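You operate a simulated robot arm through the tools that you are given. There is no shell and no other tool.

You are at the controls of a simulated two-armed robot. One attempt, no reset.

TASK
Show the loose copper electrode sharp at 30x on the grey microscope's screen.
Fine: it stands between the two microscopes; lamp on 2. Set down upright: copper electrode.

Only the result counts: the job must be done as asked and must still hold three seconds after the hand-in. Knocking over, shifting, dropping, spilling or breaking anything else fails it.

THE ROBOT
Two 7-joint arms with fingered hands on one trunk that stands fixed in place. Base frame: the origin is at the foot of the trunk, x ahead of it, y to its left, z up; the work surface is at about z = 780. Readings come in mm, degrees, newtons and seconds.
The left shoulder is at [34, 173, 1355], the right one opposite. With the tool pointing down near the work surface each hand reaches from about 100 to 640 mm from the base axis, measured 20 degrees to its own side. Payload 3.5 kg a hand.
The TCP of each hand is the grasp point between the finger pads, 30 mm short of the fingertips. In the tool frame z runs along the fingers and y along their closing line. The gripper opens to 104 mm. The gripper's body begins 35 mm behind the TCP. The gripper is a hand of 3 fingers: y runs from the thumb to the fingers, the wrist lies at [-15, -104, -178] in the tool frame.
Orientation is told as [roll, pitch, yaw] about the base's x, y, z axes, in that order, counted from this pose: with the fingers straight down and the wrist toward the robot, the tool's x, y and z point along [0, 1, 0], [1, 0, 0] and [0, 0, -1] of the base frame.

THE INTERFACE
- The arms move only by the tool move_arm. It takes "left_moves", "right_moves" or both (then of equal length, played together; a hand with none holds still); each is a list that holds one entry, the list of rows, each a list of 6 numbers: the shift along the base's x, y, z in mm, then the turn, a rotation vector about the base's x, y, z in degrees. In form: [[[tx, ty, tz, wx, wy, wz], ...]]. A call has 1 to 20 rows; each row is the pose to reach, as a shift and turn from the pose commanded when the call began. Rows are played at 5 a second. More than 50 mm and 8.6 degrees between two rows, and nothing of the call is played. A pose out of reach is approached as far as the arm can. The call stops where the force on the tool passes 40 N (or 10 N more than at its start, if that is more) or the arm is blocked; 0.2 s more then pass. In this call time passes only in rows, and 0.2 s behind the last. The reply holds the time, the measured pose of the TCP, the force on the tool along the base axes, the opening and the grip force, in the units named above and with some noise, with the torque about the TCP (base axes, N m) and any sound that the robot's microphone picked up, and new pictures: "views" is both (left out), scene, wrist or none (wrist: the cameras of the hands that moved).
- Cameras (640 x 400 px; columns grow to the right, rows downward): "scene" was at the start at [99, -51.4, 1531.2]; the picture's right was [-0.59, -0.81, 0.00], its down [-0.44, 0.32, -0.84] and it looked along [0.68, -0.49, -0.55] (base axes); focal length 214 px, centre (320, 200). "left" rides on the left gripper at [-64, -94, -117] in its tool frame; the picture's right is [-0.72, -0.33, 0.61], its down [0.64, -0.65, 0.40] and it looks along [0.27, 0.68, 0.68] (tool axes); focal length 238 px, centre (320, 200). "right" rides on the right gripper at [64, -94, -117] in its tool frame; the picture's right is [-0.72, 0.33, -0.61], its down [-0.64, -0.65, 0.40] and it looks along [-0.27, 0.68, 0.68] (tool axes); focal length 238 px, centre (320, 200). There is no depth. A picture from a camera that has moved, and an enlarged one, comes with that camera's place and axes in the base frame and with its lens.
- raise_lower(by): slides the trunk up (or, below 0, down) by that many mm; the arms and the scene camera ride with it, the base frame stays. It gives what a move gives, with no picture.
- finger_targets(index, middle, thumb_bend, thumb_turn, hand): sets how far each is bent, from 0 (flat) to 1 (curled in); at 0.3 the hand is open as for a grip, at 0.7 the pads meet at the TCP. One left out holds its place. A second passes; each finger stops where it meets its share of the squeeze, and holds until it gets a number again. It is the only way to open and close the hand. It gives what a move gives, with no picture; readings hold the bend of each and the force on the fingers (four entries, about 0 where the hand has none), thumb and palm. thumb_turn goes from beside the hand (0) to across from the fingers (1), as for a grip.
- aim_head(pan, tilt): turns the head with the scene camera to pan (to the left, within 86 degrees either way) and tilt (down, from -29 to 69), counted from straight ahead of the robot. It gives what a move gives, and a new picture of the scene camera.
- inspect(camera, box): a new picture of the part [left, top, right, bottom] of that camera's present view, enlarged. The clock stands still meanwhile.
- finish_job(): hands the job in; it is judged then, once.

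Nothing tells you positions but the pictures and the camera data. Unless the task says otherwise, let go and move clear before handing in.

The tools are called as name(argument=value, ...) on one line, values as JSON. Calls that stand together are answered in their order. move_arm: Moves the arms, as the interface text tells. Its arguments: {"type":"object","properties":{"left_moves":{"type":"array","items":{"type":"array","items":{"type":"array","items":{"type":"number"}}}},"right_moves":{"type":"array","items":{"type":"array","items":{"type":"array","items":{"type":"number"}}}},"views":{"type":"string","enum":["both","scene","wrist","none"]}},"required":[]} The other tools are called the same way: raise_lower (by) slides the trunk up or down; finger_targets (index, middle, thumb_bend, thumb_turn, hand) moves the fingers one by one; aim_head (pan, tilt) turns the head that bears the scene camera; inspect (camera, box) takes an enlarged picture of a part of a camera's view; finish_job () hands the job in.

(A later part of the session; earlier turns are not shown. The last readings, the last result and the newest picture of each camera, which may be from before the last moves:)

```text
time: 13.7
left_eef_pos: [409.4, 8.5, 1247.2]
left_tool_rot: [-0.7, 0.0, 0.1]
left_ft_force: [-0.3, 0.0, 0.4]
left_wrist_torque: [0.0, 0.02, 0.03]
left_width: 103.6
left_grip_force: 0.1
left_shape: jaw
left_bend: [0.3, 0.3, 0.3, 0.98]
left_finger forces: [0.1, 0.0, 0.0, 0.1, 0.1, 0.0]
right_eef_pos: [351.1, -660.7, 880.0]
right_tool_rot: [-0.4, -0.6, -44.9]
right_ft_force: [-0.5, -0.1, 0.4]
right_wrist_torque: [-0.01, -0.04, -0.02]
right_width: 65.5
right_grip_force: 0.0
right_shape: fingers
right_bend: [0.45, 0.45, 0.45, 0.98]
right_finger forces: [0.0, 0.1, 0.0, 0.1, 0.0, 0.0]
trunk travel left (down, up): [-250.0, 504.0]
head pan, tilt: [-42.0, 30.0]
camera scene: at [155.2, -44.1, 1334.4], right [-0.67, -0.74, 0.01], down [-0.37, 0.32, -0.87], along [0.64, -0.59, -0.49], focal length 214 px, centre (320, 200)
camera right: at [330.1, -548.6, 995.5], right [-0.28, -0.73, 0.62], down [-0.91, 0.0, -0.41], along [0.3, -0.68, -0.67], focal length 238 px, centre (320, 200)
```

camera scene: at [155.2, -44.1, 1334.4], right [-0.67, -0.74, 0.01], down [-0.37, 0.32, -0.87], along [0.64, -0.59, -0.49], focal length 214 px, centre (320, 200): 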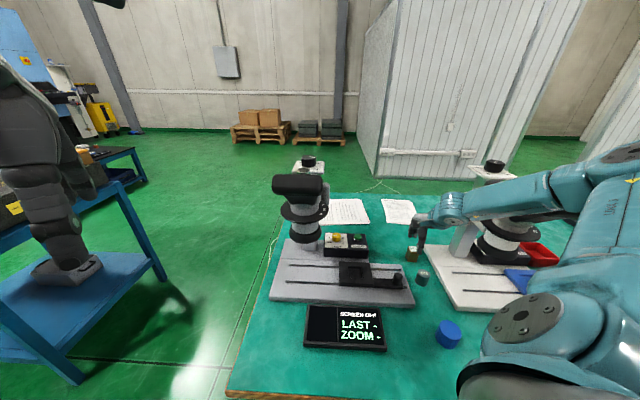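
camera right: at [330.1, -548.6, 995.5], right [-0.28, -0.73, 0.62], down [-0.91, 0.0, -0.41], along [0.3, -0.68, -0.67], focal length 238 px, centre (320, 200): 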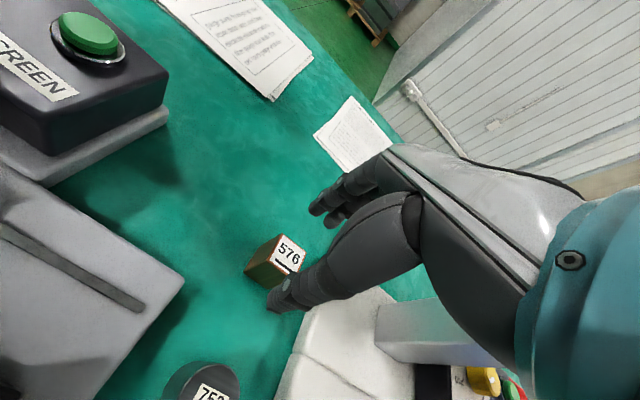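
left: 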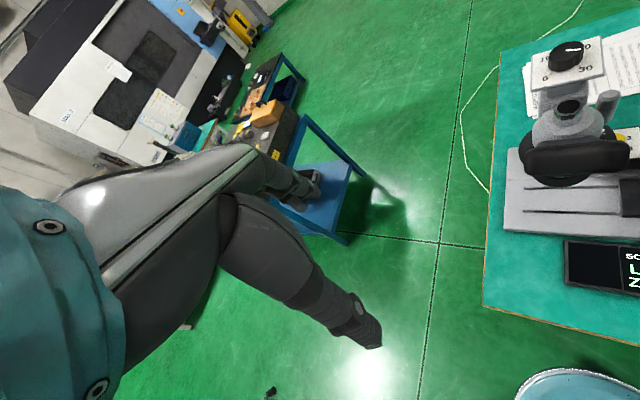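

The torso swayed (camera and left hand both moved about 13 mm in y) and the hand stopped 10 mm high, with no force on the tool. This suggests the forearm is leaning on something, probably the white microscope, so I go straight back up and look.

move_arm(right_moves=[[[0, 0, 30, 0, 0, 0], [0, 0, 60, 0, 0, 0], [0, 0, 91, 0, 0, 0]]], views="scene")

inspect(camera="scene", box=[420, 130, 580, 230])

inspect(camera="scene", box=[400, 220, 560, 320])

```text
time: 14.5
left_eef_pos: [409.7, -6.3, 1247.3]
left_tool_rot: [0.0, -0.1, 0.0]
left_ft_force: [-1.2, -0.4, -0.2]
left_wrist_torque: [0.0, 0.0, 0.03]
left_width: 103.6
left_grip_force: 0.0
left_shape: jaw
left_bend: [0.3, 0.3, 0.3, 0.98]
left_finger forces: [0.0, 0.0, 0.0, 0.1, 0.0, 0.0]
right_eef_pos: [353.9, -667.7, 959.6]
right_tool_rot: [0.1, 0.2, -44.9]
right_ft_force: [-0.1, 0.7, 0.6]
right_wrist_torque: [0.04, -0.02, 0.0]
right_width: 65.2
right_grip_force: 0.0
right_shape: fingers
right_bend: [0.45, 0.45, 0.45, 0.98]
right_finger forces: [0.0, 0.1, 0.0, 0.0, 0.1, 0.0]
trunk travel left (down, up): [-250.0, 504.0]
head pan, tilt: [-42.0, 30.0]
camera scene: at [154.8, -60.4, 1333.3], right [-0.67, -0.74, 0.0], down [-0.37, 0.34, -0.87], along [0.64, -0.58, -0.5], focal length 214 px, centre (320, 200)
```

scene: 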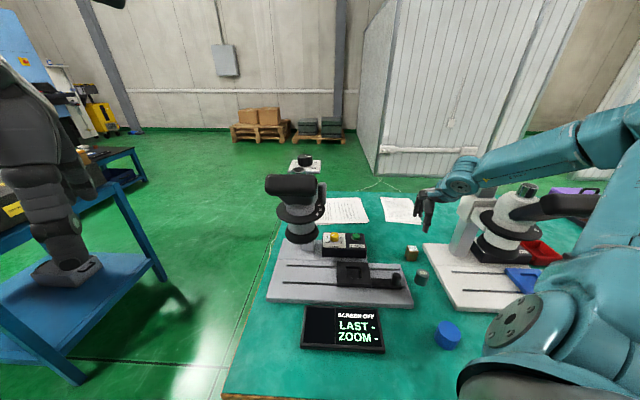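

```text
4.00 times, centred on (500, 180) of scene
camera zoom: at [154.8, -60.4, 1333.3], right [-0.67, -0.74, 0.0], down [-0.37, 0.34, -0.87], along [0.64, -0.58, -0.5], focal length 858 px, centre (-400, 280)
```

zoom: 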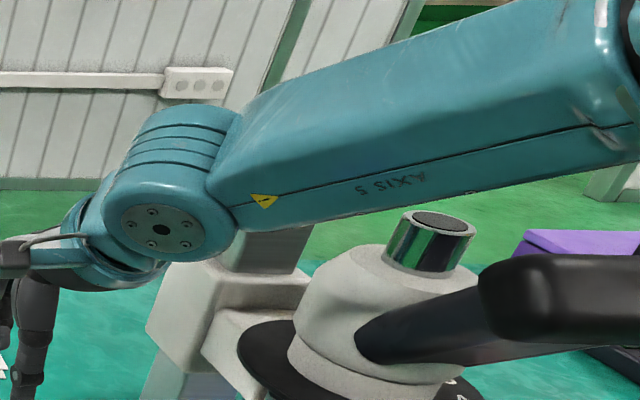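

```text
4.00 times, centred on (480, 270) of scene
camera zoom: at [154.8, -60.4, 1333.3], right [-0.67, -0.74, 0.0], down [-0.37, 0.34, -0.87], along [0.64, -0.58, -0.5], focal length 858 px, centre (-320, -80)
```

zoom: 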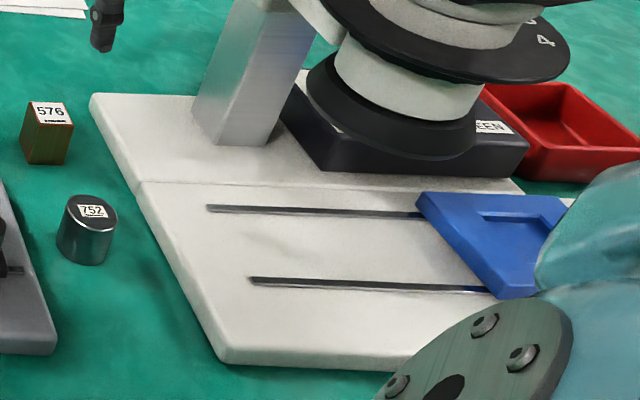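

The torso is level again, but the white eyepiece now measures z ≈ 1121 instead of 1143: my forearm pressed the white head down its column by about 22 mm. The cause was the low elbow with the trunk down, so I raise the trunk back up and examine the white microscope.

raise_lower(by=200)

aim_head(pan=-50, tilt=42)

inspect(camera="scene", box=[380, 140, 476, 200])

inspect(camera="right", box=[0, 0, 640, 400])

```text
time: 16.6
left_eef_pos: [409.6, -6.8, 1446.6]
left_tool_rot: [0.1, 0.1, 0.1]
left_ft_force: [-0.7, 0.6, 0.1]
left_wrist_torque: [-0.03, 0.03, -0.05]
left_width: 103.4
left_grip_force: 0.0
left_shape: jaw
left_bend: [0.3, 0.3, 0.3, 0.98]
left_finger forces: [0.1, 0.1, 0.0, 0.0, 0.0, 0.0]
right_eef_pos: [353.2, -669.7, 1158.7]
right_tool_rot: [0.1, 0.1, -44.9]
right_ft_force: [-0.2, -0.5, -0.3]
right_wrist_torque: [0.02, 0.0, 0.01]
right_width: 65.6
right_grip_force: 0.1
right_shape: fingers
right_bend: [0.45, 0.45, 0.45, 0.98]
right_finger forces: [0.0, 0.0, 0.1, 0.0, 0.0, 0.1]
trunk travel left (down, up): [-450.0, 304.0]
head pan, tilt: [-42.0, 30.0]
```

```text
time: 17.4
left_eef_pos: [410.1, -5.8, 1447.5]
left_tool_rot: [0.1, 0.1, 0.1]
left_ft_force: [0.2, 0.3, -0.4]
left_wrist_torque: [0.02, 0.01, -0.03]
left_width: 103.8
left_grip_force: 0.1
left_shape: jaw
left_bend: [0.3, 0.3, 0.3, 0.98]
left_finger forces: [0.0, 0.0, 0.1, 0.0, 0.0, 0.0]
right_eef_pos: [353.7, -668.0, 1158.8]
right_tool_rot: [0.0, 0.1, -44.9]
right_ft_force: [0.2, -1.0, 0.1]
right_wrist_torque: [0.0, 0.0, 0.01]
right_width: 65.4
right_grip_force: 0.0
right_shape: fingers
right_bend: [0.45, 0.45, 0.45, 0.98]
right_finger forces: [0.0, 0.0, 0.0, 0.0, 0.0, 0.0]
trunk travel left (down, up): [-450.0, 304.0]
head pan, tilt: [-50.0, 42.0]
camera scene: at [80.7, -63.1, 1517.7], right [-0.77, -0.64, 0.0], down [-0.43, 0.51, -0.74], along [0.48, -0.57, -0.67], focal length 214 px, centre (320, 200)
```

scene: 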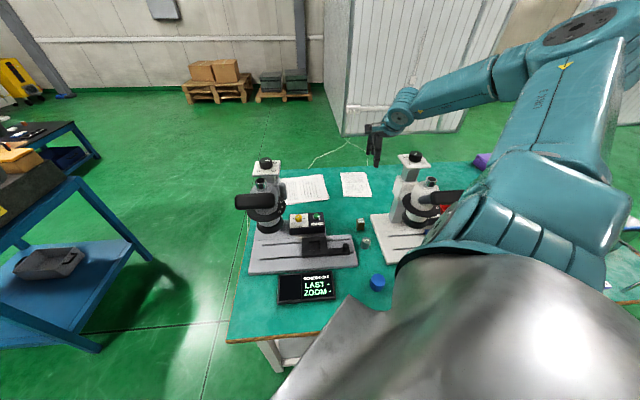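

```text
6.67 times, centred on (428, 170) of scene
camera zoom: at [80.7, -63.1, 1517.7], right [-0.77, -0.64, 0.0], down [-0.43, 0.51, -0.74], along [0.48, -0.57, -0.67], focal length 1430 px, centre (-400, 400)
```

zoom: 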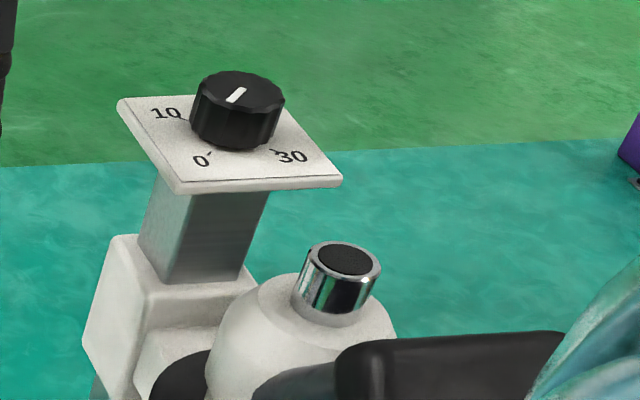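

```text
1.00 times, centred on (320, 200) of right (not enlarged: the box is as wide or as high as the picture)
camera zoom: at [331.7, -558.0, 1276.6], right [-0.28, -0.74, 0.61], down [-0.91, 0.01, -0.4], along [0.3, -0.67, -0.68], focal length 238 px, centre (320, 200)
```

zoom: 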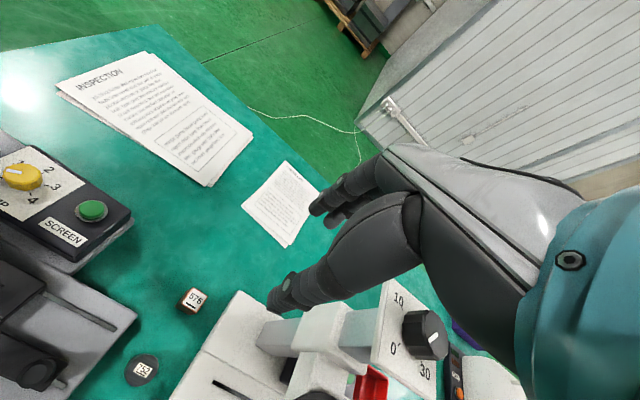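

The white dial turned with its head (from about 27 to about 5), so the dial is the focus/height drive and the post-and-disc is the zoom. I will restore the white one later. Now, with the trunk up and the arm nearly straight, I descend in steps, watching for any contact.

move_arm(right_moves=[[[0, 0, -40, 0, 0, 0], [0, 1, -80, 0, 0, 0], [0, 1, -120, 0, 0, 0], [0, 1, -160, 0, 0, 0], [0, 1, -199, 0, 0, 0]]], views="both")

inspect(camera="scene", box=[340, 100, 500, 200])

```text
time: 18.6
left_eef_pos: [410.9, -6.6, 1447.7]
left_tool_rot: [0.0, 0.0, 0.1]
left_ft_force: [-0.1, -0.4, 0.6]
left_wrist_torque: [0.06, -0.02, -0.01]
left_width: 103.5
left_grip_force: 0.1
left_shape: jaw
left_bend: [0.3, 0.3, 0.3, 0.98]
left_finger forces: [0.0, 0.1, 0.0, 0.0, 0.0, 0.0]
right_eef_pos: [352.0, -669.5, 958.7]
right_tool_rot: [0.1, 0.1, -44.9]
right_ft_force: [-0.8, -0.7, -0.2]
right_wrist_torque: [-0.04, 0.01, -0.01]
right_width: 65.5
right_grip_force: 0.1
right_shape: fingers
right_bend: [0.45, 0.45, 0.45, 0.98]
right_finger forces: [0.1, 0.0, 0.0, 0.1, 0.0, 0.0]
trunk travel left (down, up): [-450.0, 304.0]
head pan, tilt: [-50.0, 42.0]
camera scene: at [80.9, -63.6, 1517.6], right [-0.77, -0.64, 0.0], down [-0.43, 0.51, -0.74], along [0.48, -0.57, -0.67], focal length 214 px, centre (320, 200)
camera right: at [331.3, -558.3, 1075.7], right [-0.28, -0.74, 0.61], down [-0.91, 0.01, -0.4], along [0.29, -0.67, -0.68], focal length 238 px, centre (320, 200)
```

scene: 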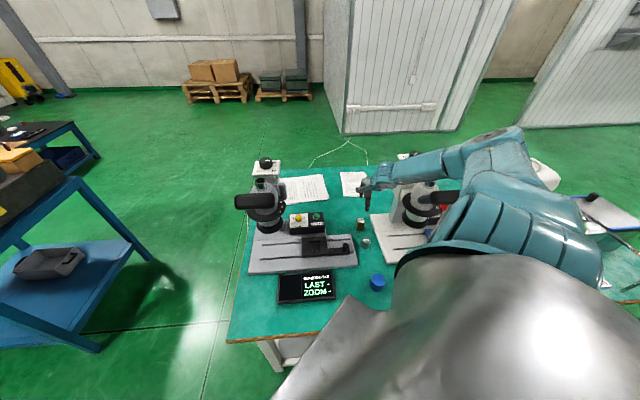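
right: 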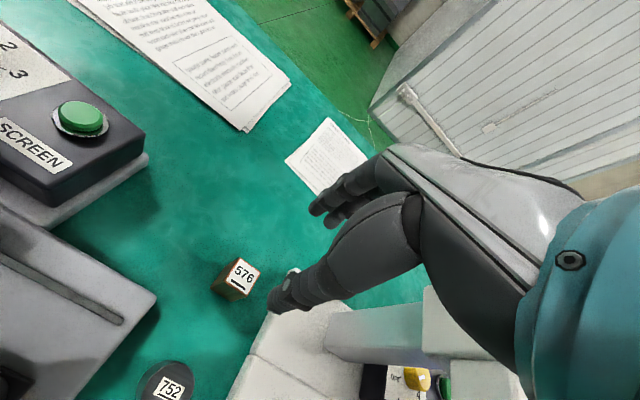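

```text
4.00 times, centred on (420, 150) of scene
camera zoom: at [80.9, -63.6, 1517.6], right [-0.77, -0.64, 0.0], down [-0.43, 0.51, -0.74], along [0.48, -0.57, -0.67], focal length 858 px, centre (-80, 400)
```

zoom: 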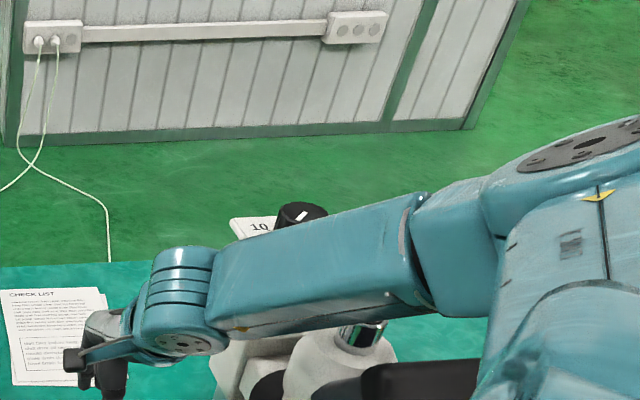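

No sway, and the forearm clears the white head (I place it about 60 mm above and to the left of the hood). I go on down to about z = 880 and re-measure.

move_arm(right_moves=[[[0, 0.5, -26, 0, 0, 0], [0.5, 1, -52, 0, 0, 0], [0.5, 1.5, -78, 0, 0, 0]]], views="both")

inspect(camera="right", box=[200, 200, 360, 300])

inspect(camera="scene", box=[320, 160, 480, 260])

```text
time: 19.4
left_eef_pos: [410.3, -5.5, 1448.4]
left_tool_rot: [0.0, 0.0, 0.0]
left_ft_force: [-0.2, 0.1, 0.0]
left_wrist_torque: [-0.01, 0.01, 0.03]
left_width: 103.7
left_grip_force: 0.1
left_shape: jaw
left_bend: [0.3, 0.3, 0.3, 0.98]
left_finger forces: [0.1, 0.0, 0.0, 0.0, 0.1, 0.0]
right_eef_pos: [353.8, -667.0, 882.7]
right_tool_rot: [0.0, 0.1, -44.9]
right_ft_force: [0.9, -0.2, 0.9]
right_wrist_torque: [-0.02, 0.03, -0.01]
right_width: 65.5
right_grip_force: 0.0
right_shape: fingers
right_bend: [0.45, 0.45, 0.45, 0.98]
right_finger forces: [0.0, 0.0, 0.1, 0.0, 0.1, 0.0]
trunk travel left (down, up): [-450.0, 304.0]
head pan, tilt: [-50.0, 42.0]
camera scene: at [81.0, -63.4, 1517.6], right [-0.77, -0.64, 0.0], down [-0.43, 0.51, -0.74], along [0.48, -0.57, -0.67], focal length 214 px, centre (320, 200)
camera right: at [331.9, -556.1, 999.2], right [-0.28, -0.74, 0.61], down [-0.91, 0.01, -0.4], along [0.29, -0.67, -0.68], focal length 238 px, centre (320, 200)
```

scene: 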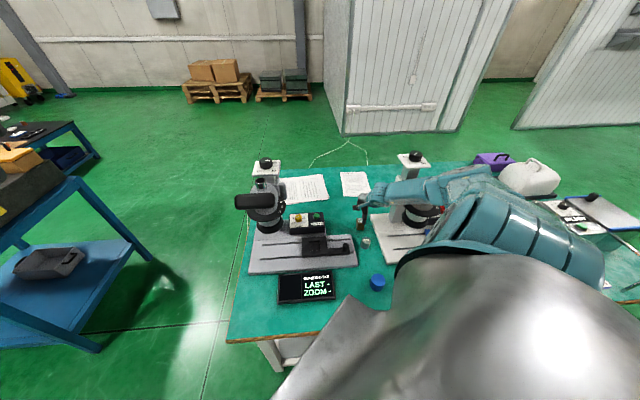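
right: 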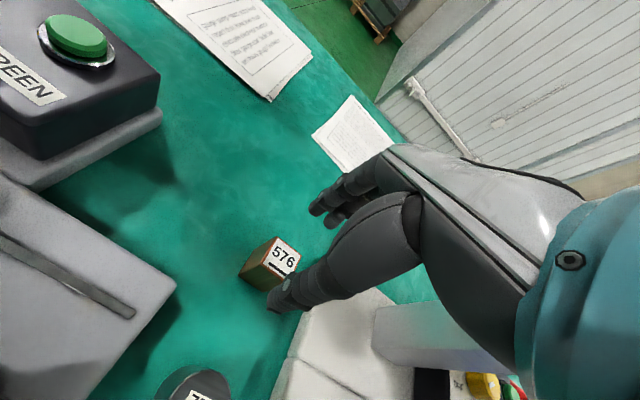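

```text
4.00 times, centred on (280, 250) of right
camera zoom: at [331.9, -556.1, 999.2], right [-0.28, -0.74, 0.61], down [-0.91, 0.01, -0.4], along [0.29, -0.67, -0.68], focal length 953 px, centre (480, 0)
```

zoom: 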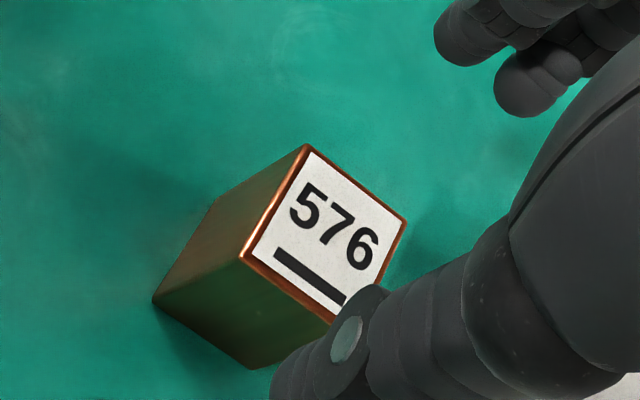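

```text
4.00 times, centred on (400, 210) of scene
camera zoom: at [81.0, -63.4, 1517.6], right [-0.77, -0.64, 0.0], down [-0.43, 0.51, -0.74], along [0.48, -0.57, -0.67], focal length 858 px, centre (0, 160)
```

zoom: 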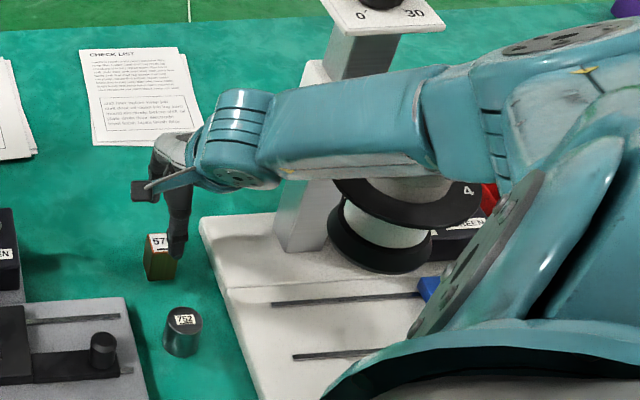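

The electrode is within 2 mm of the hand's centre and nothing is touching. I descend to z ≈ 825 for the grip.

move_arm(right_moves=[[[0, 0, -20, 0, 0, 0], [0.5, -0.5, -40, 0, 0, 0], [0.5, -1, -57, 0, 0, 0]]], views="both")

```text
time: 20.2
left_eef_pos: [409.9, -6.3, 1448.4]
left_tool_rot: [0.0, 0.1, 0.0]
left_ft_force: [-0.5, -1.1, 0.6]
left_wrist_torque: [0.02, -0.02, 0.03]
left_width: 103.7
left_grip_force: 0.0
left_shape: jaw
left_bend: [0.3, 0.3, 0.3, 0.98]
left_finger forces: [0.0, 0.1, 0.1, 0.0, 0.0, 0.1]
right_eef_pos: [354.5, -666.1, 826.2]
right_tool_rot: [0.1, -0.1, -44.9]
right_ft_force: [0.8, 0.5, -0.1]
right_wrist_torque: [0.03, -0.01, 0.02]
right_width: 65.4
right_grip_force: 0.0
right_shape: fingers
right_bend: [0.45, 0.45, 0.45, 0.98]
right_finger forces: [0.1, 0.0, 0.1, 0.0, 0.1, 0.0]
trunk travel left (down, up): [-450.0, 304.0]
head pan, tilt: [-50.0, 42.0]
camera scene: at [81.0, -63.2, 1517.6], right [-0.77, -0.64, 0.0], down [-0.43, 0.51, -0.74], along [0.48, -0.57, -0.67], focal length 214 px, centre (320, 200)
camera right: at [332.0, -556.6, 942.7], right [-0.28, -0.74, 0.61], down [-0.91, 0.01, -0.4], along [0.3, -0.67, -0.68], focal length 238 px, centre (320, 200)
```

scene: 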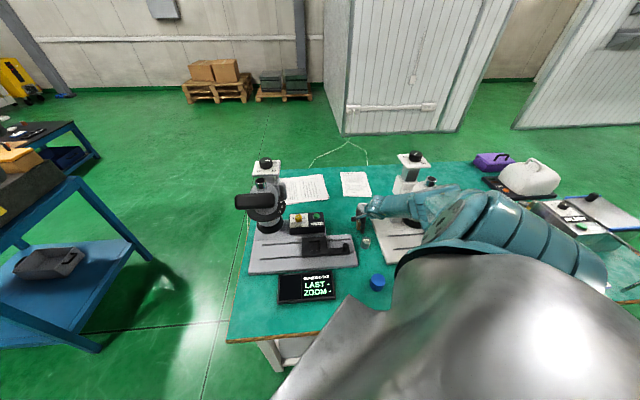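
right: 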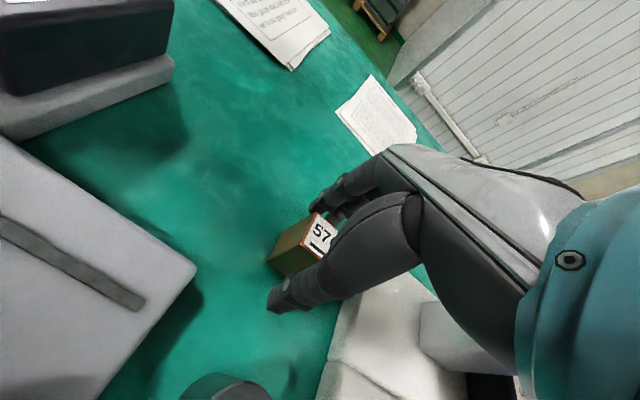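

The electrode stands between the pads with even room on both sides. I close the hand on it.

finger_targets(hand="right", index=0.66, middle=0.66, thumb_bend=0.66)

inspect(camera="right", box=[220, 180, 380, 330])

```text
time: 21.2
left_eef_pos: [409.4, -6.0, 1447.2]
left_tool_rot: [-0.1, 0.0, 0.0]
left_ft_force: [0.2, 0.4, 0.2]
left_wrist_torque: [0.01, 0.01, 0.02]
left_width: 103.6
left_grip_force: 0.1
left_shape: jaw
left_bend: [0.3, 0.3, 0.3, 0.98]
left_finger forces: [0.0, 0.0, 0.0, 0.0, 0.0, 0.0]
right_eef_pos: [355.0, -667.4, 824.8]
right_tool_rot: [0.1, 0.1, -44.9]
right_ft_force: [0.1, -0.6, -0.9]
right_wrist_torque: [-0.01, 0.01, 0.01]
right_width: 25.8
right_grip_force: 6.3
right_shape: fingers
right_bend: [0.61, 0.63, 0.6, 0.97]
right_finger forces: [3.8, 3.3, 0.0, 0.0, 6.2, 0.0]
trunk travel left (down, up): [-450.0, 304.0]
head pan, tilt: [-50.0, 42.0]
```

```text
2.67 times, centred on (300, 255) of right
camera zoom: at [331.8, -556.5, 942.7], right [-0.28, -0.74, 0.61], down [-0.91, 0.01, -0.4], along [0.3, -0.67, -0.68], focal length 636 px, centre (373, 53)
```

zoom: 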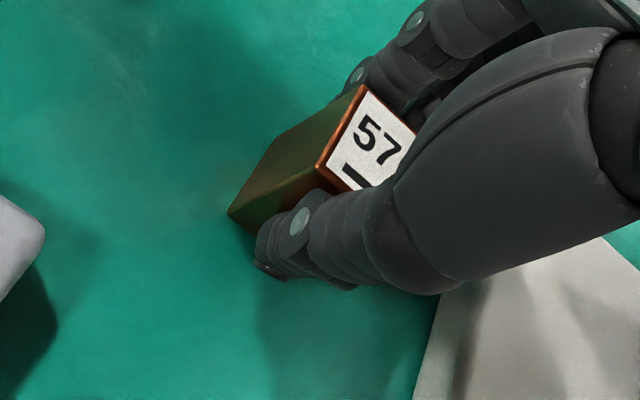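

The block is held at 6.3 N. I ask for a firmer squeeze before lifting.

finger_targets(hand="right", index=0.72, middle=0.72, thumb_bend=0.72)

```text
time: 22.2
left_eef_pos: [409.3, -7.5, 1447.5]
left_tool_rot: [0.0, 0.0, 0.0]
left_ft_force: [-0.4, 0.4, 0.3]
left_wrist_torque: [-0.01, 0.01, 0.03]
left_width: 103.7
left_grip_force: 0.1
left_shape: jaw
left_bend: [0.3, 0.3, 0.3, 0.98]
left_finger forces: [0.1, 0.0, 0.1, 0.0, 0.0, 0.0]
right_eef_pos: [352.6, -667.2, 825.8]
right_tool_rot: [0.1, 0.2, -45.0]
right_ft_force: [-0.3, -0.2, 0.5]
right_wrist_torque: [0.01, 0.02, 0.01]
right_width: 24.7
right_grip_force: 15.0
right_shape: fingers
right_bend: [0.61, 0.65, 0.6, 0.96]
right_finger forces: [9.0, 5.8, 0.1, 0.0, 15.0, 0.0]
trunk travel left (down, up): [-450.0, 304.0]
head pan, tilt: [-50.0, 42.0]
```

Grip is 15 N. I lift straight up about 110 mm and check that the block came along upright.

move_arm(right_moves=[[[0, 0, 15, 0, 0, 0], [0, 0, 45, 0, 0, 0], [0, 0, 80, 0, 0, 0], [0, 0, 110, 0, 0, 0]]], views="both")

inspect(camera="right", box=[220, 180, 380, 330])

```text
time: 23.2
left_eef_pos: [409.5, -6.6, 1447.8]
left_tool_rot: [0.0, 0.0, 0.0]
left_ft_force: [0.3, -0.5, 0.5]
left_wrist_torque: [-0.01, -0.03, 0.0]
left_width: 103.5
left_grip_force: 0.0
left_shape: jaw
left_bend: [0.3, 0.3, 0.3, 0.98]
left_finger forces: [0.0, 0.0, 0.1, 0.0, 0.0, 0.1]
right_eef_pos: [353.4, -665.8, 935.2]
right_tool_rot: [0.1, 0.1, -44.9]
right_ft_force: [0.1, 1.2, -3.8]
right_wrist_torque: [-0.02, 0.01, -0.01]
right_width: 24.7
right_grip_force: 14.9
right_shape: fingers
right_bend: [0.61, 0.65, 0.6, 0.95]
right_finger forces: [8.9, 5.8, 0.0, 0.1, 14.9, 0.0]
trunk travel left (down, up): [-450.0, 304.0]
head pan, tilt: [-50.0, 42.0]
camera scene: at [80.6, -63.1, 1517.6], right [-0.77, -0.64, 0.0], down [-0.43, 0.51, -0.74], along [0.48, -0.57, -0.67], focal length 214 px, centre (320, 200)
camera right: at [331.3, -555.8, 1053.4], right [-0.28, -0.74, 0.61], down [-0.91, 0.01, -0.4], along [0.29, -0.67, -0.68], focal length 238 px, centre (320, 200)
```

scene: 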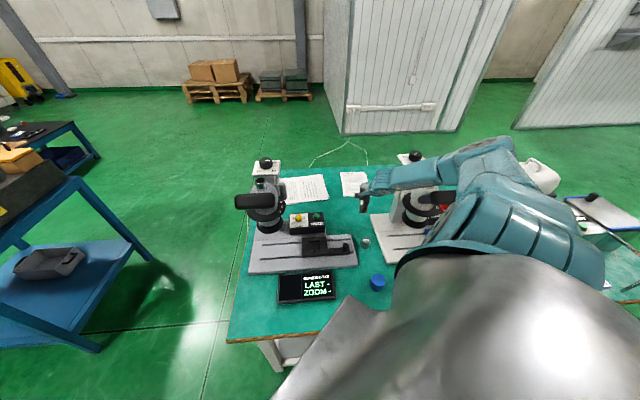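
right: 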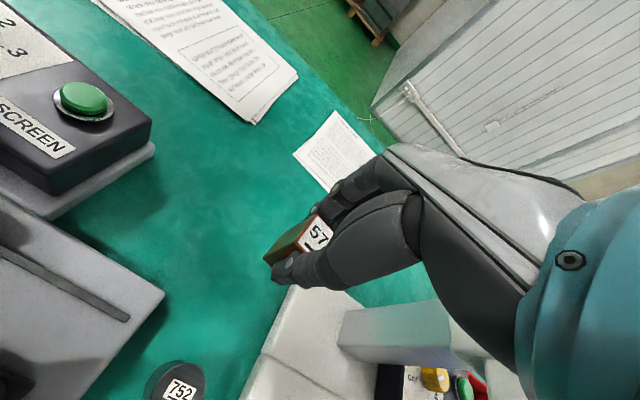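

```text
2.67 times, centred on (300, 255) of right
camera zoom: at [331.3, -555.8, 1053.4], right [-0.28, -0.74, 0.61], down [-0.91, 0.01, -0.4], along [0.29, -0.67, -0.68], focal length 636 px, centre (373, 53)
```

zoom: 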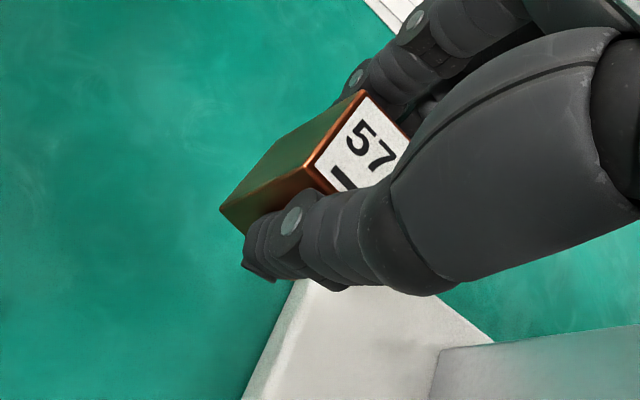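

The block is held upright (about 0.4 kg, turned roughly 5 degrees in the grip). I carry it over to the stage pocket at about (423, -437), staying at z ≈ 935.

move_arm(right_moves=[[[8, 25, 0, 0, 0, 0.5], [20, 65, 0, 0, 0, 1], [32, 105, 0, 0, 0, 2], [44, 145, 0, 0, 0, 3], [56, 185, 0, 0, 0, 4], [65, 217, 0, 0, 0, 5], [68.6, 232.2, 0, 0, 0, 5]]], views="both")

inspect(camera="right", box=[180, 150, 380, 330])

inspect(camera="scene", box=[270, 190, 398, 270])

```text
time: 24.8
left_eef_pos: [409.6, -6.2, 1446.6]
left_tool_rot: [0.0, -0.1, 0.0]
left_ft_force: [0.4, 0.5, 0.7]
left_wrist_torque: [-0.03, -0.01, 0.05]
left_width: 103.4
left_grip_force: 0.2
left_shape: jaw
left_bend: [0.3, 0.3, 0.3, 0.98]
left_finger forces: [0.0, 0.0, 0.1, 0.0, 0.0, 0.0]
right_eef_pos: [423.3, -433.9, 935.3]
right_tool_rot: [-0.1, 0.1, -39.9]
right_ft_force: [0.2, 0.3, -4.3]
right_wrist_torque: [-0.01, 0.05, 0.0]
right_width: 24.6
right_grip_force: 14.8
right_shape: fingers
right_bend: [0.61, 0.65, 0.6, 0.95]
right_finger forces: [9.0, 5.7, 0.0, 0.0, 14.7, 0.0]
trunk travel left (down, up): [-450.0, 304.0]
head pan, tilt: [-50.0, 42.0]
camera scene: at [81.1, -63.3, 1517.6], right [-0.77, -0.64, 0.0], down [-0.43, 0.51, -0.74], along [0.48, -0.57, -0.67], focal length 214 px, centre (320, 200)
camera right: at [391.3, -325.9, 1052.5], right [-0.21, -0.76, 0.61], down [-0.91, -0.07, -0.4], along [0.35, -0.64, -0.68], focal length 238 px, centre (320, 200)
```

scene: 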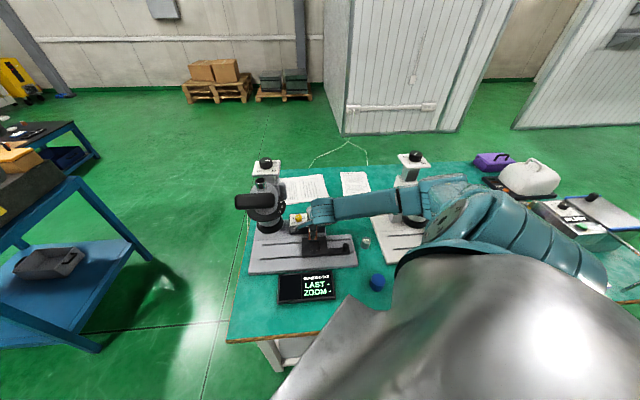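
right: 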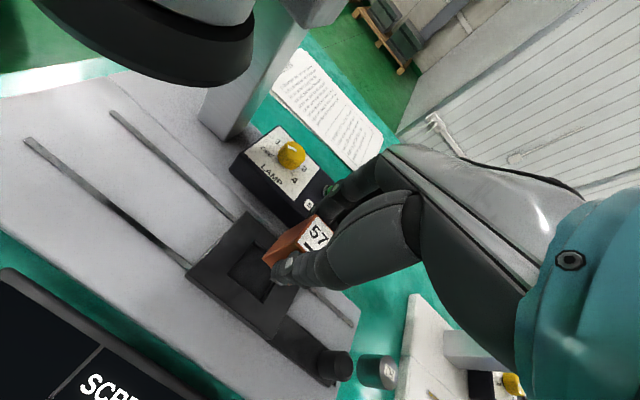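

```text
2.22 times, centred on (280, 240) of right
camera zoom: at [391.3, -325.9, 1052.5], right [-0.21, -0.76, 0.61], down [-0.91, -0.07, -0.4], along [0.35, -0.64, -0.68], focal length 530 px, centre (409, 111)
```

zoom: 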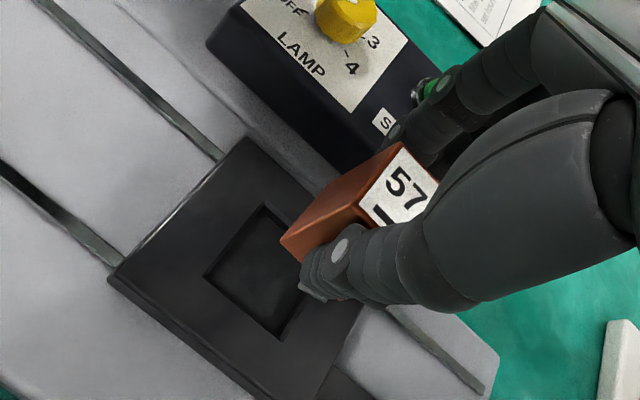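

```text
5.00 times, centred on (334, 230) of scene
camera zoom: at [81.1, -63.3, 1517.6], right [-0.77, -0.64, 0.0], down [-0.43, 0.51, -0.74], along [0.48, -0.57, -0.67], focal length 1072 px, centre (250, 50)
```

zoom: 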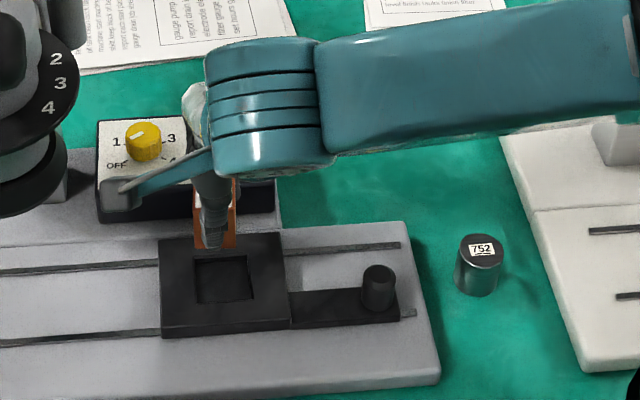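

The hand is over the pocket, which I now measure at (422.5, -438.5). I make a small correction and lower until the block's foot is just above the stage.

move_arm(right_moves=[[[-0.5, -3.0, -10, 0, 0, 1.5], [-0.5, -3.0, -30, 0, 0, 1.5], [-0.5, -3.0, -50, 0, 0, 1.5], [-0.5, -3.0, -66, 0, 0, 1.5]]], views="both")

inspect(camera="right", box=[200, 160, 380, 330])

inspect(camera="scene", box=[280, 220, 360, 270])

```text
time: 25.8
left_eef_pos: [411.6, -6.3, 1448.1]
left_tool_rot: [0.1, 0.0, 0.0]
left_ft_force: [0.1, 0.1, -0.7]
left_wrist_torque: [-0.02, -0.01, -0.04]
left_width: 103.6
left_grip_force: 0.0
left_shape: jaw
left_bend: [0.3, 0.3, 0.3, 0.98]
left_finger forces: [0.1, 0.1, 0.0, 0.0, 0.0, 0.0]
right_eef_pos: [422.0, -437.8, 869.5]
right_tool_rot: [0.1, 0.1, -38.5]
right_ft_force: [-0.9, 0.2, -4.6]
right_wrist_torque: [-0.03, -0.03, 0.01]
right_width: 24.6
right_grip_force: 14.4
right_shape: fingers
right_bend: [0.61, 0.65, 0.6, 0.95]
right_finger forces: [8.8, 5.7, 0.0, 0.0, 14.7, 0.1]
trunk travel left (down, up): [-450.0, 304.0]
head pan, tilt: [-50.0, 42.0]
camera scene: at [81.4, -63.3, 1517.6], right [-0.77, -0.64, 0.0], down [-0.43, 0.51, -0.74], along [0.48, -0.57, -0.67], focal length 214 px, centre (320, 200)
camera right: at [388.2, -330.8, 986.4], right [-0.19, -0.77, 0.61], down [-0.91, -0.09, -0.4], along [0.37, -0.63, -0.68], focal length 238 px, centre (320, 200)
```

scene: 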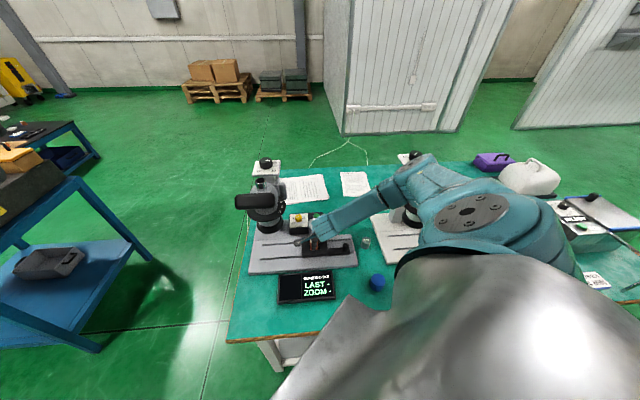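
right: 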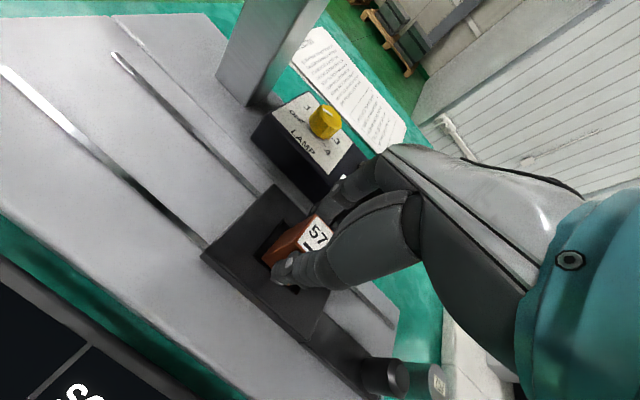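

```text
2.35 times, centred on (290, 245) of right
camera zoom: at [388.2, -330.8, 986.4], right [-0.19, -0.77, 0.61], down [-0.91, -0.09, -0.4], along [0.37, -0.63, -0.68], focal length 561 px, centre (391, 94)
```

zoom: 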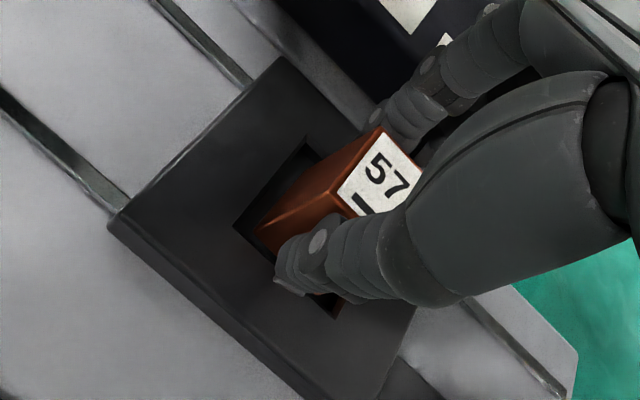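

```text
8.00 times, centred on (320, 245) of scene
camera zoom: at [81.4, -63.3, 1517.6], right [-0.77, -0.64, 0.0], down [-0.43, 0.51, -0.74], along [0.48, -0.57, -0.67], focal length 1716 px, centre (320, -160)
```

zoom: 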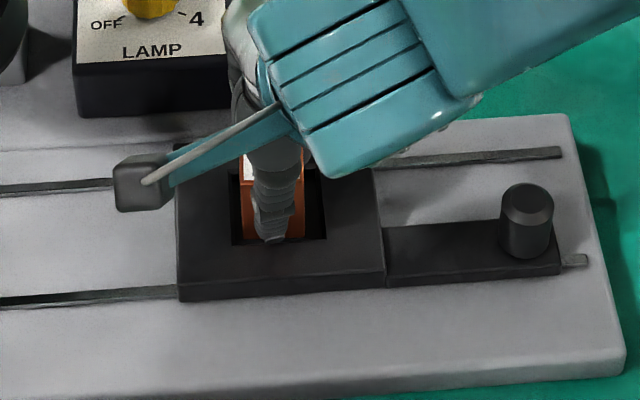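

The block's foot is just above the pocket rim but sits about 4 mm too near, and the block leans about 5 degrees in the grip. I tilt the hand to right it, shift it 4 mm back and 2 mm right, and look again.

move_arm(right_moves=[[[0.6, -2, 1, -1.2, -1.2, 0], [1.2, -4, 1, -2.4, -2.4, 0], [1.4, -4.2, 0, -3.5, -3.5, 0]]], views="none")

inspect(camera="right", box=[220, 190, 364, 280])

inspect(camera="scene", box=[296, 225, 344, 265])

```text
time: 26.6
left_eef_pos: [409.4, -6.7, 1447.9]
left_tool_rot: [0.0, -0.1, 0.0]
left_ft_force: [-0.2, 0.2, 0.4]
left_wrist_torque: [0.0, -0.05, 0.03]
left_width: 103.6
left_grip_force: 0.0
left_shape: jaw
left_bend: [0.3, 0.3, 0.3, 0.98]
left_finger forces: [0.0, 0.0, 0.0, 0.1, 0.1, 0.0]
right_eef_pos: [422.9, -438.0, 867.9]
right_tool_rot: [0.0, 0.1, -38.4]
right_ft_force: [0.4, -0.1, -3.3]
right_wrist_torque: [-0.03, -0.01, 0.02]
right_width: 24.8
right_grip_force: 14.8
right_shape: fingers
right_bend: [0.61, 0.65, 0.6, 0.95]
right_finger forces: [8.9, 5.8, 0.0, 0.1, 14.6, 0.0]
right hand out of reach, approached as far as the arm can: row 2, 3
trunk travel left (down, up): [-450.0, 304.0]
head pan, tilt: [-50.0, 42.0]
```

```text
4.44 times, centred on (292, 235) of right
camera zoom: at [388.0, -330.4, 986.5], right [-0.19, -0.77, 0.61], down [-0.91, -0.1, -0.4], along [0.37, -0.63, -0.68], focal length 1059 px, centre (444, 44)
```

zoom: 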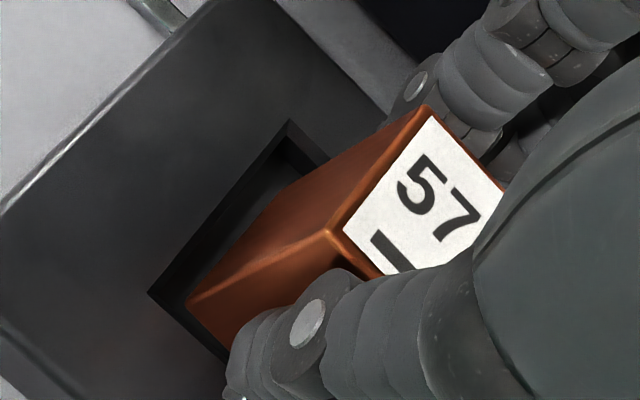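

```text
10.00 times, centred on (320, 245) of scene
camera zoom: at [81.1, -63.4, 1517.6], right [-0.77, -0.64, 0.0], down [-0.43, 0.51, -0.74], along [0.48, -0.57, -0.67], focal length 2145 px, centre (320, -250)
```

zoom: 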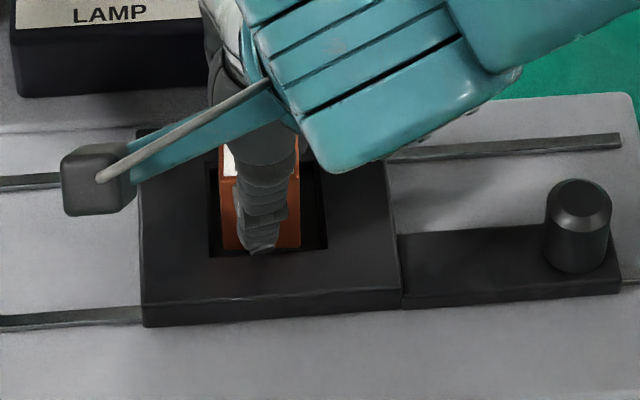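

The wrist cannot tilt further here, so the block will settle flat on its own when set down. I make just the small shift back and right.

move_arm(right_moves=[[[0.7, -2.1, 0, 0, 0, 0], [1.2, -4.5, 0, 0, 0, 0]]], views="none")

inspect(camera="right", box=[220, 190, 364, 280])

inspect(camera="scene", box=[296, 225, 344, 265])

```text
time: 27.2
left_eef_pos: [410.2, -7.4, 1448.0]
left_tool_rot: [0.0, 0.0, 0.0]
left_ft_force: [0.4, -0.3, -0.7]
left_wrist_torque: [0.01, -0.01, 0.0]
left_width: 103.8
left_grip_force: 0.1
left_shape: jaw
left_bend: [0.3, 0.3, 0.3, 0.98]
left_finger forces: [0.0, 0.1, 0.0, 0.0, 0.1, 0.0]
right_eef_pos: [423.4, -442.8, 869.0]
right_tool_rot: [0.1, 0.1, -38.3]
right_ft_force: [-0.1, 0.5, -4.2]
right_wrist_torque: [0.0, -0.05, -0.02]
right_width: 24.6
right_grip_force: 13.9
right_shape: fingers
right_bend: [0.61, 0.65, 0.6, 0.95]
right_finger forces: [8.8, 5.7, 0.1, 0.0, 14.6, 0.0]
trunk travel left (down, up): [-450.0, 304.0]
head pan, tilt: [-50.0, 42.0]
```

```text
4.44 times, centred on (292, 235) of right
camera zoom: at [389.0, -335.5, 986.7], right [-0.19, -0.77, 0.61], down [-0.91, -0.1, -0.4], along [0.37, -0.63, -0.68], focal length 1059 px, centre (444, 44)
```

zoom: 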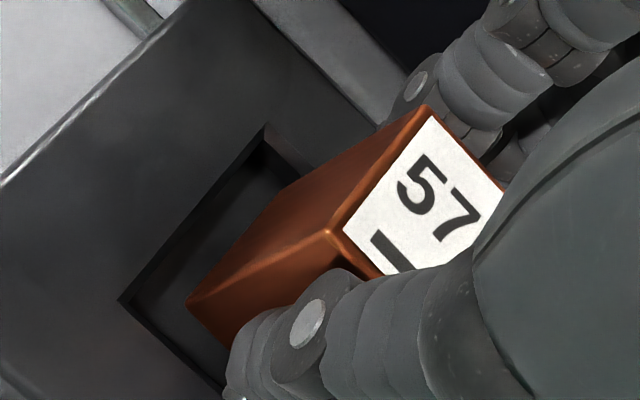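

```text
10.00 times, centred on (320, 245) of scene
camera zoom: at [81.0, -63.4, 1517.6], right [-0.77, -0.64, 0.0], down [-0.43, 0.51, -0.74], along [0.48, -0.57, -0.67], focal length 2145 px, centre (320, -250)
```

zoom: 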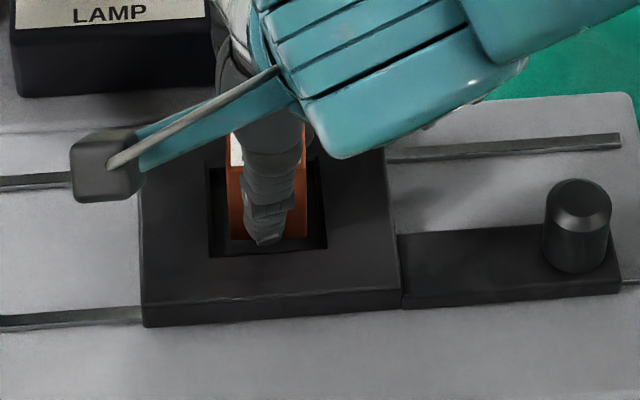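

The block is now centred in the pocket with about 5 mm or more of room all round. I lower it gently in small steps, watching the vertical force.

move_arm(right_moves=[[[0, 0, -3, 0, 0, 0], [0, 0, -6, 0, 0, 0], [0, 0, -9, 0, 0, 0]]], views="none")

inspect(camera="scene", box=[296, 225, 344, 265])

```text
time: 28.0
left_eef_pos: [411.5, -6.8, 1447.6]
left_tool_rot: [0.0, 0.1, 0.0]
left_ft_force: [0.5, 0.4, 0.9]
left_wrist_torque: [0.0, -0.01, -0.02]
left_width: 103.4
left_grip_force: 0.1
left_shape: jaw
left_bend: [0.3, 0.3, 0.3, 0.98]
left_finger forces: [0.0, 0.0, 0.0, 0.0, 0.1, 0.0]
right_eef_pos: [422.1, -441.7, 859.6]
right_tool_rot: [0.1, 0.0, -38.4]
right_ft_force: [0.0, 0.3, -2.1]
right_wrist_torque: [0.07, 0.03, 0.01]
right_width: 24.5
right_grip_force: 14.8
right_shape: fingers
right_bend: [0.61, 0.65, 0.6, 0.95]
right_finger forces: [8.8, 5.7, 0.0, 0.0, 14.6, 0.1]
trunk travel left (down, up): [-450.0, 304.0]
head pan, tilt: [-50.0, 42.0]
```

```text
10.00 times, centred on (320, 245) of scene
camera zoom: at [80.9, -63.3, 1517.6], right [-0.77, -0.64, 0.0], down [-0.43, 0.51, -0.74], along [0.48, -0.57, -0.67], focal length 2145 px, centre (320, -250)
```

zoom: 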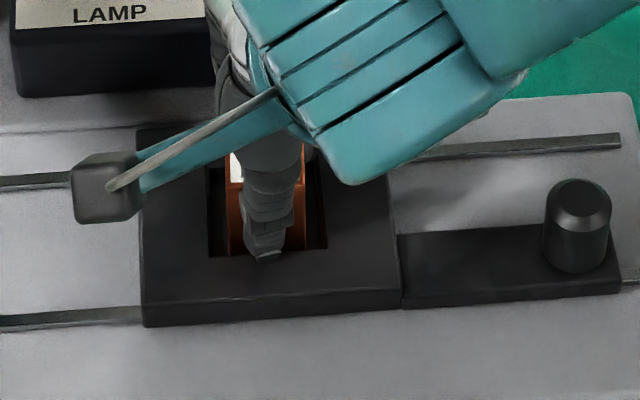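

The vertical force has begun to drop (-4.2 to -2.1 N), so the foot is about to seat. I go down another 2 mm.

move_arm(right_moves=[[[0, 0, -1, 0, 0, 0], [0, 0, -2, 0, 0, 0]]], views="none")

```text
time: 28.6
left_eef_pos: [408.5, -6.4, 1447.8]
left_tool_rot: [0.0, 0.1, 0.0]
left_ft_force: [-0.6, 0.3, 0.2]
left_wrist_torque: [0.01, 0.0, 0.01]
left_width: 103.8
left_grip_force: 0.1
left_shape: jaw
left_bend: [0.3, 0.3, 0.3, 0.98]
left_finger forces: [0.0, 0.0, 0.0, 0.0, 0.1, 0.0]
right_eef_pos: [423.6, -443.0, 859.5]
right_tool_rot: [0.1, 0.1, -38.4]
right_ft_force: [-0.2, -0.7, 4.1]
right_wrist_torque: [0.12, 0.03, -0.02]
right_width: 24.5
right_grip_force: 15.7
right_shape: fingers
right_bend: [0.61, 0.65, 0.6, 0.95]
right_finger forces: [9.3, 5.9, 0.0, 0.0, 15.1, 0.1]
trunk travel left (down, up): [-450.0, 304.0]
head pan, tilt: [-50.0, 42.0]
```

Contact: +4 N with the fingertips still above the rim, so the block stands on the pocket floor. I press 1 mm more to help it sit flat, then open the hand.

move_arm(right_moves=[[[0, 0, -1, 0, 0, 0]]], views="none")

finger_targets(hand="right", index=0.5, middle=0.5, thumb_bend=0.5)

inspect(camera="right", box=[220, 190, 364, 280])

inspect(camera="scene", box=[296, 225, 344, 265])

```text
time: 29.0
left_eef_pos: [408.6, -4.9, 1448.2]
left_tool_rot: [0.0, 0.0, -0.1]
left_ft_force: [-0.2, -0.4, 0.2]
left_wrist_torque: [-0.02, -0.02, 0.05]
left_width: 103.7
left_grip_force: 0.0
left_shape: jaw
left_bend: [0.3, 0.3, 0.3, 0.98]
left_finger forces: [0.0, 0.0, 0.0, 0.0, 0.0, 0.0]
right_eef_pos: [423.8, -443.0, 859.8]
right_tool_rot: [0.1, -0.2, -38.5]
right_ft_force: [-1.5, -2.4, 9.4]
right_wrist_torque: [0.15, 0.12, 0.02]
right_width: 24.4
right_grip_force: 15.4
right_shape: fingers
right_bend: [0.61, 0.65, 0.61, 0.95]
right_finger forces: [9.7, 6.4, 0.0, 0.0, 15.4, 0.1]
trunk travel left (down, up): [-450.0, 304.0]
head pan, tilt: [-50.0, 42.0]
```

```text
time: 30.0
left_eef_pos: [410.2, -7.6, 1448.1]
left_tool_rot: [-0.1, -0.1, -0.1]
left_ft_force: [0.4, 0.1, -0.3]
left_wrist_torque: [0.0, 0.02, 0.03]
left_width: 103.7
left_grip_force: 0.1
left_shape: jaw
left_bend: [0.3, 0.3, 0.3, 0.98]
left_finger forces: [0.0, 0.0, 0.0, 0.0, 0.0, 0.1]
right_eef_pos: [424.4, -441.5, 857.8]
right_tool_rot: [0.1, 0.0, -38.5]
right_ft_force: [0.0, 0.9, -0.1]
right_wrist_torque: [-0.03, 0.01, -0.02]
right_width: 51.7
right_grip_force: 0.3
right_shape: fingers
right_bend: [0.5, 0.5, 0.5, 0.97]
right_finger forces: [0.0, 0.4, 0.0, 0.0, 0.0, 0.0]
trunk travel left (down, up): [-450.0, 304.0]
head pan, tilt: [-50.0, 42.0]
```

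```text
4.44 times, centred on (292, 235) of right
camera zoom: at [389.3, -334.5, 974.1], right [-0.19, -0.77, 0.61], down [-0.91, -0.1, -0.4], along [0.37, -0.63, -0.68], focal length 1059 px, centre (444, 44)
```

zoom: 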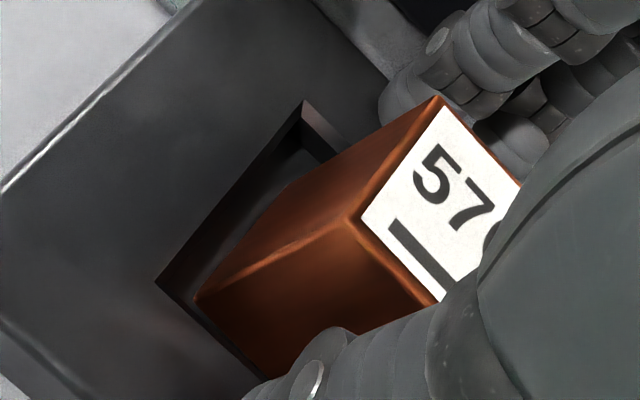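

```text
10.00 times, centred on (320, 245) of scene
camera zoom: at [80.7, -63.1, 1517.6], right [-0.77, -0.64, 0.0], down [-0.43, 0.51, -0.74], along [0.48, -0.57, -0.67], focal length 2145 px, centre (320, -250)
```

zoom: 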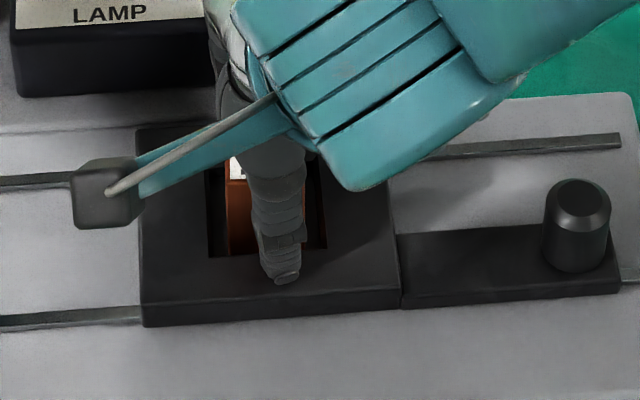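

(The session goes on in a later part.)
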